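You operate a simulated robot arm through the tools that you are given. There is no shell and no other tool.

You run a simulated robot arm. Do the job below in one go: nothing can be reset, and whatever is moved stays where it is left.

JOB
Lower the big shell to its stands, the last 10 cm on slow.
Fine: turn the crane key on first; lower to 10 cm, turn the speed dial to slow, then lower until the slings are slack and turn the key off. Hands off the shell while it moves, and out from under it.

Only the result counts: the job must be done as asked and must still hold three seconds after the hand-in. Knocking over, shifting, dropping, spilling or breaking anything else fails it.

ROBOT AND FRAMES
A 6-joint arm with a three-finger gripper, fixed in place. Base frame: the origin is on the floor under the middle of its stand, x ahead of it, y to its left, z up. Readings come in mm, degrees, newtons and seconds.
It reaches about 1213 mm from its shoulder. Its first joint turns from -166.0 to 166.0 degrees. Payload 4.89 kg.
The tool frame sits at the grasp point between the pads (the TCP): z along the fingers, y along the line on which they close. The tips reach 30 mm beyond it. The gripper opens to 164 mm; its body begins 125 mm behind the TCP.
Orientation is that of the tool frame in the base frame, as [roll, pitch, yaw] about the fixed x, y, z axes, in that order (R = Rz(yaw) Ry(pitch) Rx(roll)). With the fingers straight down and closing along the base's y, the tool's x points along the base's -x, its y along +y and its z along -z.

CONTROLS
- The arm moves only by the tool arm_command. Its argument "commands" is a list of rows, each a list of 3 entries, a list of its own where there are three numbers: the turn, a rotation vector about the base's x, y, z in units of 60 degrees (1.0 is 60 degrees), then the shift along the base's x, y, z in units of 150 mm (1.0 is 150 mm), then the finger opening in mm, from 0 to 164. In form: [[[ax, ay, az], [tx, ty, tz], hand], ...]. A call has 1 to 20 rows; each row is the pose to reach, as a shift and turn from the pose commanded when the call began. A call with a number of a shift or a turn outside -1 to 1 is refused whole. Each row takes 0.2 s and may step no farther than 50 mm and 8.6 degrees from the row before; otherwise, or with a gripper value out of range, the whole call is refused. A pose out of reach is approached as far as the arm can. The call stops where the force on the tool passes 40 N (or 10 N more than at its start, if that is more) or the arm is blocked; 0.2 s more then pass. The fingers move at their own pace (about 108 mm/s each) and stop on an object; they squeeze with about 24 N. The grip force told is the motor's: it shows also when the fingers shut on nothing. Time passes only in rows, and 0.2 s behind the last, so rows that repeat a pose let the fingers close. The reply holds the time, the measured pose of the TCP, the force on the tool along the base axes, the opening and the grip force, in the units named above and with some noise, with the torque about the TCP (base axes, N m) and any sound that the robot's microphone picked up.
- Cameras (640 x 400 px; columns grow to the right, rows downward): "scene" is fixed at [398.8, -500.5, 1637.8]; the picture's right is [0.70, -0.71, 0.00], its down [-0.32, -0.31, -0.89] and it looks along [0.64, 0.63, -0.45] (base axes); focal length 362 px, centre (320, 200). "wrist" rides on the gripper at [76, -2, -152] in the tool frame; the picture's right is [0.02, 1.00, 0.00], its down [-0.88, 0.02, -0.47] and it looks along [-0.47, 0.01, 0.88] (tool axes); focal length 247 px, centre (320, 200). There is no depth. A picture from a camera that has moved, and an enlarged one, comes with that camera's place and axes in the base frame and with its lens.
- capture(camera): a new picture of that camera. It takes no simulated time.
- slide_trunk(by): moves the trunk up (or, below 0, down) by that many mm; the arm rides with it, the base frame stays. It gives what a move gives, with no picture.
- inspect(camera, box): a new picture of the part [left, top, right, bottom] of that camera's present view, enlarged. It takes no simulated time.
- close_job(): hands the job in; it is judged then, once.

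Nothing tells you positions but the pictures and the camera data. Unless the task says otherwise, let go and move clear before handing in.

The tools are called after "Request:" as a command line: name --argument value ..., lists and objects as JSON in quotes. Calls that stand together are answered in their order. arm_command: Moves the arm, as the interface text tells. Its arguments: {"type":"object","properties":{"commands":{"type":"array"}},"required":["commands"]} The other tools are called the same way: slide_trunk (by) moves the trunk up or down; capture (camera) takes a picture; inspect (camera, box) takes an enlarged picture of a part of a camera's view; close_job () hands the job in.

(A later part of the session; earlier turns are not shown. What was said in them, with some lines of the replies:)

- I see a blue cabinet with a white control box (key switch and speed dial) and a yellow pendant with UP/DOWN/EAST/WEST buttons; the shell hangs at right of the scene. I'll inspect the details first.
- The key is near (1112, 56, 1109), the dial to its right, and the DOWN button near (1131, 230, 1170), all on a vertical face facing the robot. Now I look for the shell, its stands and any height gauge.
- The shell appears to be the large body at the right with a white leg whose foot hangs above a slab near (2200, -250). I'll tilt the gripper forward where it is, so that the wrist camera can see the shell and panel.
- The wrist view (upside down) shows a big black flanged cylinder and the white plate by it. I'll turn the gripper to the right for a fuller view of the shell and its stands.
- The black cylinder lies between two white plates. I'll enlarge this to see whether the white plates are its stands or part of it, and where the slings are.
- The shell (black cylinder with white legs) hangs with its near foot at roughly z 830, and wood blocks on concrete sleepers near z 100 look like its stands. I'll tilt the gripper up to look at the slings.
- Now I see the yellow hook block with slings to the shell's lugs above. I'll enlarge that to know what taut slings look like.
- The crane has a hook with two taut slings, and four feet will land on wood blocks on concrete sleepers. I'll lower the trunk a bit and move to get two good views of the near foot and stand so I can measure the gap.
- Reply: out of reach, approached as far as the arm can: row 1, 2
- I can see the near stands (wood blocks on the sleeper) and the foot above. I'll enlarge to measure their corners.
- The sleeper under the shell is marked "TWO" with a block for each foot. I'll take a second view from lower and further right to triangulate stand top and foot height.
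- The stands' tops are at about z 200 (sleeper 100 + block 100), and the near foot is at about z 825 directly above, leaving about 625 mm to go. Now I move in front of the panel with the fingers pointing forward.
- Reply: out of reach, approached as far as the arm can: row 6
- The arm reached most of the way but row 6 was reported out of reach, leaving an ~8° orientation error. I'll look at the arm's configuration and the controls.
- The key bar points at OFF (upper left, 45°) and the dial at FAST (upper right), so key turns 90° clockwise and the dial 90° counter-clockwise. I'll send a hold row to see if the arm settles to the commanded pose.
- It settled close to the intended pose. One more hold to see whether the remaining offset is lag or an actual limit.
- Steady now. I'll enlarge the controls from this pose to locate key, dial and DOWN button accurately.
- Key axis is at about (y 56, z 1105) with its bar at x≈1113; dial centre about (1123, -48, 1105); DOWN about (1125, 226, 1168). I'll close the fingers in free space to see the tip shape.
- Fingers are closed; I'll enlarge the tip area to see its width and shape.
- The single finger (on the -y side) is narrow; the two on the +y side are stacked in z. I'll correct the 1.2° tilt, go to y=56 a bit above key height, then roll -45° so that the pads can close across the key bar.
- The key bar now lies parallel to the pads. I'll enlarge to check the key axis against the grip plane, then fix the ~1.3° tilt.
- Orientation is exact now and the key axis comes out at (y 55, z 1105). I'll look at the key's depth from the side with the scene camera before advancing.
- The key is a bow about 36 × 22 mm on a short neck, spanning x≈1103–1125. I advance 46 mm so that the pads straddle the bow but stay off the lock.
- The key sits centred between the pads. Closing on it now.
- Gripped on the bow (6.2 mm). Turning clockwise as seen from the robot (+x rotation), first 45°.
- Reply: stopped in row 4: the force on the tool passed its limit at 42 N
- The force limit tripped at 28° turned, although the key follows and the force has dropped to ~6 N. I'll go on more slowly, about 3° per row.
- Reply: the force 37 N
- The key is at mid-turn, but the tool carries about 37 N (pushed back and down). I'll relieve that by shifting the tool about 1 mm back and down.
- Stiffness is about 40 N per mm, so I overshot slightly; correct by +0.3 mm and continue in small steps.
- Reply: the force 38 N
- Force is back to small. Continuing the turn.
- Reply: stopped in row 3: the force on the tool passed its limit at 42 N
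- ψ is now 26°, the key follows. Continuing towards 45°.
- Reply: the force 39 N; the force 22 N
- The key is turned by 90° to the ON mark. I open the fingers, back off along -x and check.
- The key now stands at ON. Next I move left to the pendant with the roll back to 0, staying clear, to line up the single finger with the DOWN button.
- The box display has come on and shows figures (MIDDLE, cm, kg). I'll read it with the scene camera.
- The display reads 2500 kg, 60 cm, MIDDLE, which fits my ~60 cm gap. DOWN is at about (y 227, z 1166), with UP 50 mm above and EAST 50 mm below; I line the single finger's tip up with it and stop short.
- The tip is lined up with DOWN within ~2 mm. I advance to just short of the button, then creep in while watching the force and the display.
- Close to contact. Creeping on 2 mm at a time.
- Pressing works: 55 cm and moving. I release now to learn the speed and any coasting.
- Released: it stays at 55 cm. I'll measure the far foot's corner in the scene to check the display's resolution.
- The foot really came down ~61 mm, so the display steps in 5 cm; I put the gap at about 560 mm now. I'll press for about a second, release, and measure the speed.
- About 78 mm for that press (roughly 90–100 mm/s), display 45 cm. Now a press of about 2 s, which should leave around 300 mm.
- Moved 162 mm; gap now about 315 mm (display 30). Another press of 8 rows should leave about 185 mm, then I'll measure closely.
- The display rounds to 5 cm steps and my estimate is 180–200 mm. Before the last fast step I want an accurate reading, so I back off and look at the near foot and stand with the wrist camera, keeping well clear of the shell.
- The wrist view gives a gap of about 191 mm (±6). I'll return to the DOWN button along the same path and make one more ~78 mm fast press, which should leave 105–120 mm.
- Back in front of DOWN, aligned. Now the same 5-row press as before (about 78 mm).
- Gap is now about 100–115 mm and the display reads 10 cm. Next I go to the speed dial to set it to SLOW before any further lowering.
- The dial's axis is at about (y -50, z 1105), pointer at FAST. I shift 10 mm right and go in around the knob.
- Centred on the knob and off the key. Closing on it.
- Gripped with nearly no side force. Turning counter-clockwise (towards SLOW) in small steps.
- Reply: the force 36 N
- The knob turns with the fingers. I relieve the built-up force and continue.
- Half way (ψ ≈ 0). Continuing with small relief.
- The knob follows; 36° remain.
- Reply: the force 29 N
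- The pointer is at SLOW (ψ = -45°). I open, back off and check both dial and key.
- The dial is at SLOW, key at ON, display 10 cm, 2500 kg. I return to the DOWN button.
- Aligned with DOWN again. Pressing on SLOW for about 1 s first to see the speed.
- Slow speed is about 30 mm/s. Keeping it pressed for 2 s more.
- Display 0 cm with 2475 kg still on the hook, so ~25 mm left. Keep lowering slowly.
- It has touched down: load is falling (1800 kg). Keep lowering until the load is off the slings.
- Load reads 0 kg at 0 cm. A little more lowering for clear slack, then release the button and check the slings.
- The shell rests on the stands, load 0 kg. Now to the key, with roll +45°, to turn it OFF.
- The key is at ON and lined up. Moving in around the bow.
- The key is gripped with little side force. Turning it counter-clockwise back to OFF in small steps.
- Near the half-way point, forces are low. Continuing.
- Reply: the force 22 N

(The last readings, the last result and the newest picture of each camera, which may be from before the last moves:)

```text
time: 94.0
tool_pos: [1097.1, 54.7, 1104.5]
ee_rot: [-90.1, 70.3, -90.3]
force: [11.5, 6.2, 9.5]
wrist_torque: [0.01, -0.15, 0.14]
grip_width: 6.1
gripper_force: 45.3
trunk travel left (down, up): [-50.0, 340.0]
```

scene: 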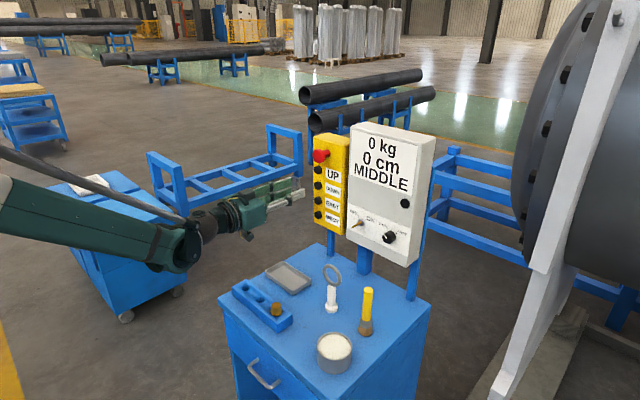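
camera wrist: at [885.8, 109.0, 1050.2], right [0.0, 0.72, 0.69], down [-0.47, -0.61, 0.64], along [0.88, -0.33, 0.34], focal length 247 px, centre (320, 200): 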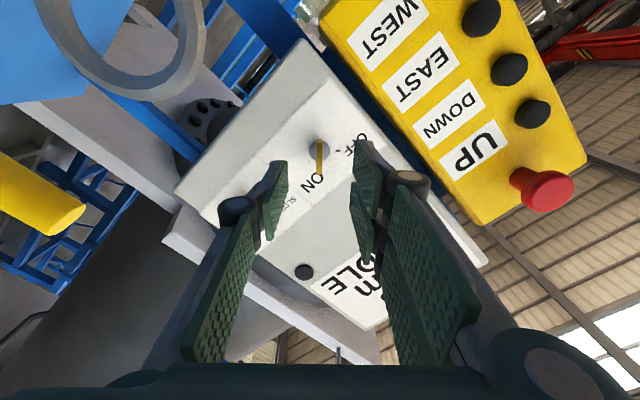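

Request:
arm_command --commands '[[[-0.05, 0, 0], [0.0015, 0.001, 0.0015], 0], [[-0.1, 0, 0], [0.0015, 0.001, 0.0015], 0]]'

Request:
arm_command --commands '[[[-0.05, 0, 0], [0, 0, 0], 0], [[-0.1, 0, 0], [0, 0, 0], 0]]'

```text
time: 94.6
tool_pos: [1097.7, 54.8, 1105.2]
ee_rot: [-90.2, 64.2, -90.1]
force: [15.8, 7.4, 11.2]
wrist_torque: [0.02, -0.12, 0.08]
grip_width: 5.9
gripper_force: 45.1
trunk travel left (down, up): [-50.0, 340.0]
```

```text
time: 95.2
tool_pos: [1096.8, 55.4, 1105.2]
ee_rot: [-90.0, 58.2, -90.3]
force: [13.3, 7.1, 8.6]
wrist_torque: [0.02, -0.88, 0.61]
grip_width: 5.7
gripper_force: 45.0
trunk travel left (down, up): [-50.0, 340.0]
```

Request:
arm_command --commands '[[[-0.05, 0, 0], [0.002, 0.001, 0.0015], 0], [[-0.1, 0, 0], [0.002, 0.001, 0.0015], 0]]'

Request:
arm_command --commands '[[[-0.05, 0, 0], [0, 0, 0], 0], [[-0.12, 0, 0], [0, 0, 0], 0]]'

Request:
inspect --camera "wrist" --box '[220, 100, 420, 240]'

```text
time: 95.8
tool_pos: [1097.8, 55.7, 1104.9]
ee_rot: [-90.0, 52.2, -90.2]
force: [4.6, 6.5, 1.0]
wrist_torque: [-0.01, 0.13, 0.06]
grip_width: 6.0
gripper_force: 45.0
trunk travel left (down, up): [-50.0, 340.0]
```

```text
time: 96.4
tool_pos: [1097.2, 56.7, 1105.3]
ee_rot: [-90.0, 45.0, -90.3]
force: [-12.5, 4.9, -16.4]
wrist_torque: [0.02, 0.15, 0.41]
grip_width: 6.1
gripper_force: 44.3
trunk travel left (down, up): [-50.0, 340.0]
```

```text
2.86 times, centred on (320, 170) of wrist
camera zoom: at [946.1, 0.7, 1052.4], right [0.0, 0.69, -0.72], down [-0.47, 0.64, 0.61], along [0.88, 0.34, 0.33], focal length 706 px, centre (320, 286)
```

zoom: 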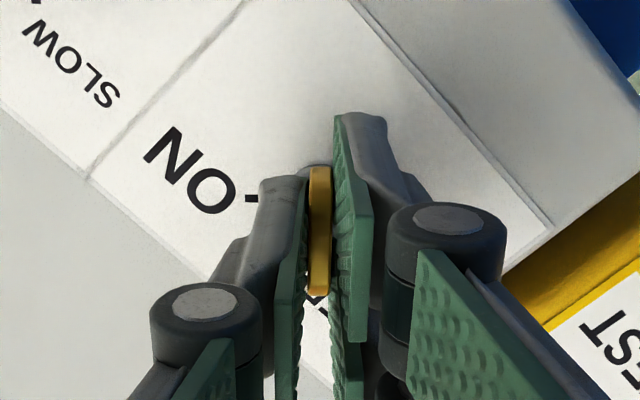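

The key is back at OFF (ψ = -45°). I check the display, then release and back off.

Request:
arm_command --commands '[[[0, 0, 0], [0, 0, 0], 20], [[0, 0, 0], [0, 0, 0], 50], [[0, 0, 0], [0, 0, 0], 50], [[0, 0, 0], [-0.2, 0, 0], 50], [[0, 0, 0], [-0.5, 0, 0], 50], [[0, 0, 0], [-0.8, 0, 0.05], 50], [[0, 0, 0], [-1.0, 0, 0.1], 50]]'

Request:
capture --camera "scene"

Request:
inspect --camera "scene" --box '[310, 110, 440, 280]'

Request:
capture --camera "wrist"

```text
time: 98.0
tool_pos: [948.3, 56.0, 1121.5]
ee_rot: [-90.0, 45.0, -90.2]
force: [1.7, 0.9, -1.4]
wrist_torque: [0.02, -0.21, -0.03]
grip_width: 50.1
gripper_force: 0.1
trunk travel left (down, up): [-50.0, 340.0]
```

```text
taken
```

scene: 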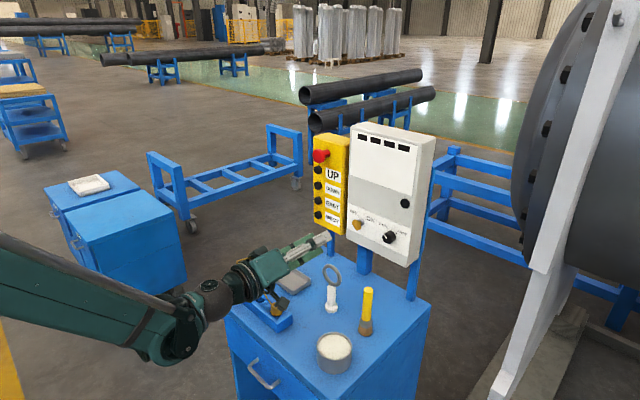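

```text
2.35 times, centred on (375, 195) of scene
camera zoom: at [398.8, -500.5, 1637.8], right [0.7, -0.71, 0.0], down [-0.32, -0.31, -0.89], along [0.64, 0.63, -0.45], focal length 852 px, centre (191, 212)
```

zoom: 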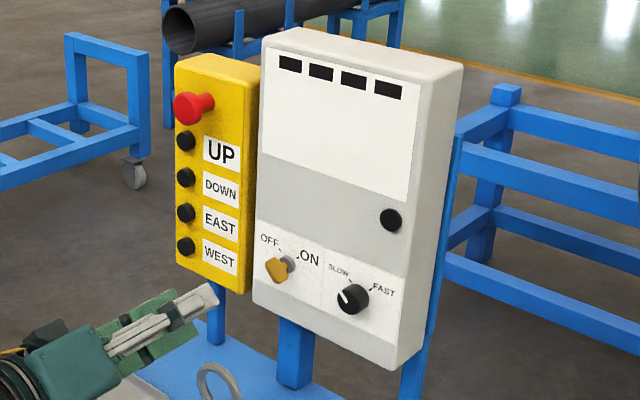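

```text
taken
camera wrist: at [797.9, 1.0, 1067.4], right [0.0, 0.69, -0.72], down [-0.47, 0.64, 0.61], along [0.88, 0.34, 0.33], focal length 247 px, centre (320, 200)
```

wrist: 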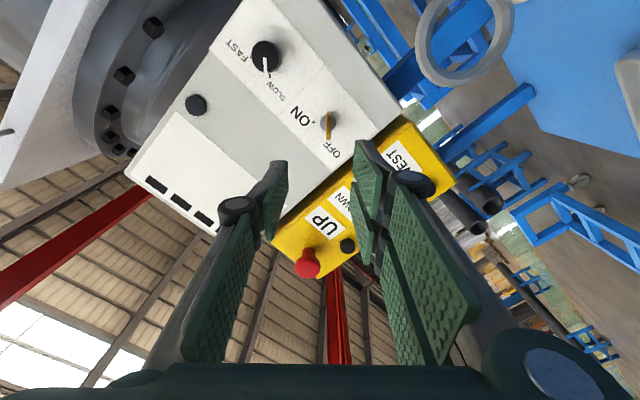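

Display is dark, key OFF, dial SLOW, shell on its stands. I move back and look at the slings to confirm they are slack.

Request:
arm_command --commands '[[[0.11, 0, 0], [-0.1, 0.05, 0.1], 50], [[0.22, 0, 0], [-0.2, 0.1, 0.2], 50], [[0.33, 0, 0], [-0.3, 0.15, 0.3], 50], [[0.44, 0, 0], [-0.4, 0.2, 0.4], 50], [[0.55, 0, 0], [-0.5, 0.25, 0.5], 50], [[0.66, 0, 0], [-0.6, 0.3, 0.6], 50], [[0.75, 0, 0], [-0.7, 0.35, 0.7], 50], [[0.75, 0, 0], [-0.7, 0.4, 0.8], 50]]'

Request:
arm_command --commands '[[[0, 0, -0.14], [-0.1, 0.1, 0.1], 164], [[0, 0, -0.28], [-0.2, 0.2, 0.2], 164], [[0, 0, -0.42], [-0.3, 0.3, 0.3], 164], [[0, 0, -0.56], [-0.4, 0.4, 0.4], 164], [[0, 0, -0.7], [-0.5, 0.5, 0.5], 164], [[0, 0, -0.7], [-0.5, 0.5, 0.5], 164]]'

Request:
capture --camera "wrist"

```text
time: 99.8
tool_pos: [842.9, 113.8, 1240.3]
ee_rot: [136.3, 89.9, 136.0]
force: [1.6, -0.1, -0.8]
wrist_torque: [0.0, -0.02, -0.01]
grip_width: 50.0
gripper_force: 0.0
trunk travel left (down, up): [-50.0, 340.0]
```

```text
time: 101.2
tool_pos: [767.7, 189.9, 1315.0]
ee_rot: [155.5, 89.9, 113.2]
force: [0.5, -0.4, 0.7]
wrist_torque: [0.05, 0.03, 0.02]
grip_width: 164.1
gripper_force: 0.1
trunk travel left (down, up): [-50.0, 340.0]
```

```text
taken
camera wrist: at [654.1, 291.7, 1238.8], right [0.67, 0.74, -0.02], down [-0.34, 0.33, 0.88], along [0.66, -0.58, 0.47], focal length 247 px, centre (320, 200)
```

wrist: 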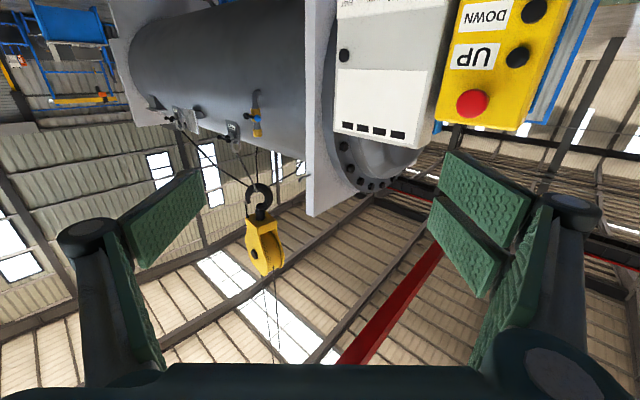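

Request:
inspect --camera "wrist" --box '[160, 90, 320, 210]'

Request:
inspect --camera "scene" --box '[490, 280, 640, 400]'

```text
3.33 times, centred on (240, 150) of wrist
camera zoom: at [654.1, 291.7, 1238.8], right [0.67, 0.74, -0.02], down [-0.34, 0.33, 0.88], along [0.66, -0.58, 0.47], focal length 823 px, centre (587, 367)
```

zoom: 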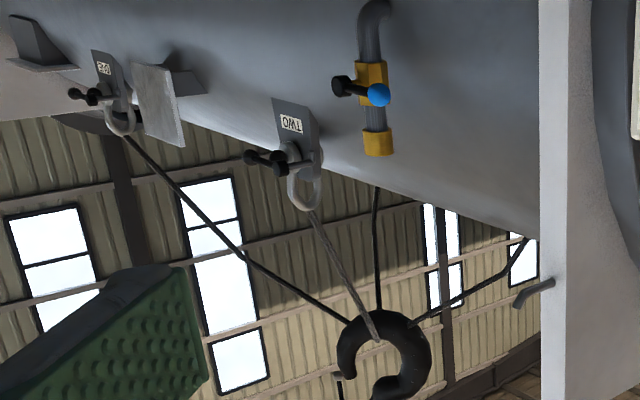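

```text
3.33 times, centred on (565, 340) of scene
camera zoom: at [398.8, -500.5, 1637.8], right [0.7, -0.71, 0.0], down [-0.32, -0.31, -0.89], along [0.64, 0.63, -0.45], focal length 1206 px, centre (-497, -267)
```

zoom: 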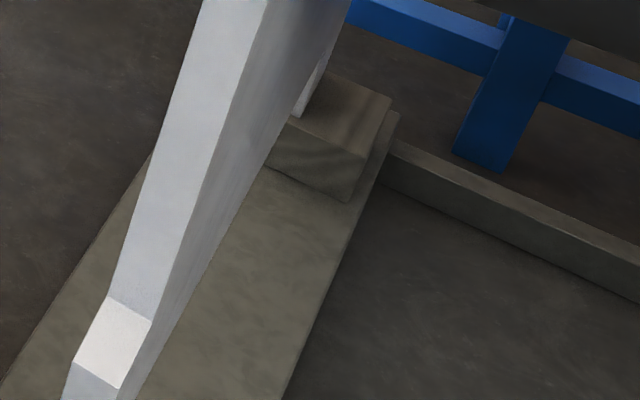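

The slings now hang with visible slack, the foot sits on its block, the key is OFF, and everything on the cabinet is undisturbed with the arm clear. I hand the job in.

Request:
close_job

```text
The job is handed in.
```

The shell is resting on its stands with the slings slack, and I have handed the job in. No verdict came back with the hand-in.

- **Key on:** I turned the crane key to ON first. The panel display then lit at 2500 kg and 60 cm.
- **Fast lowering:** I lowered on FAST until the display read 10 cm. The display only steps in 5 cm, so I also measured from the cameras; the real gap was about 100–120 mm.
- **Slow lowering:** I turned the speed dial to SLOW before lowering any further, then lowered until the display read 0 kg and 0 cm. I ran it slightly further so the slings were clearly loose.
- **Key off:** I turned the key back to OFF and the display went dark. The dial is still at SLOW.

The arm stayed off the shell and out from under it throughout. It is now clear of the panel, with the gripper open, and nothing on the cabinet looks moved.
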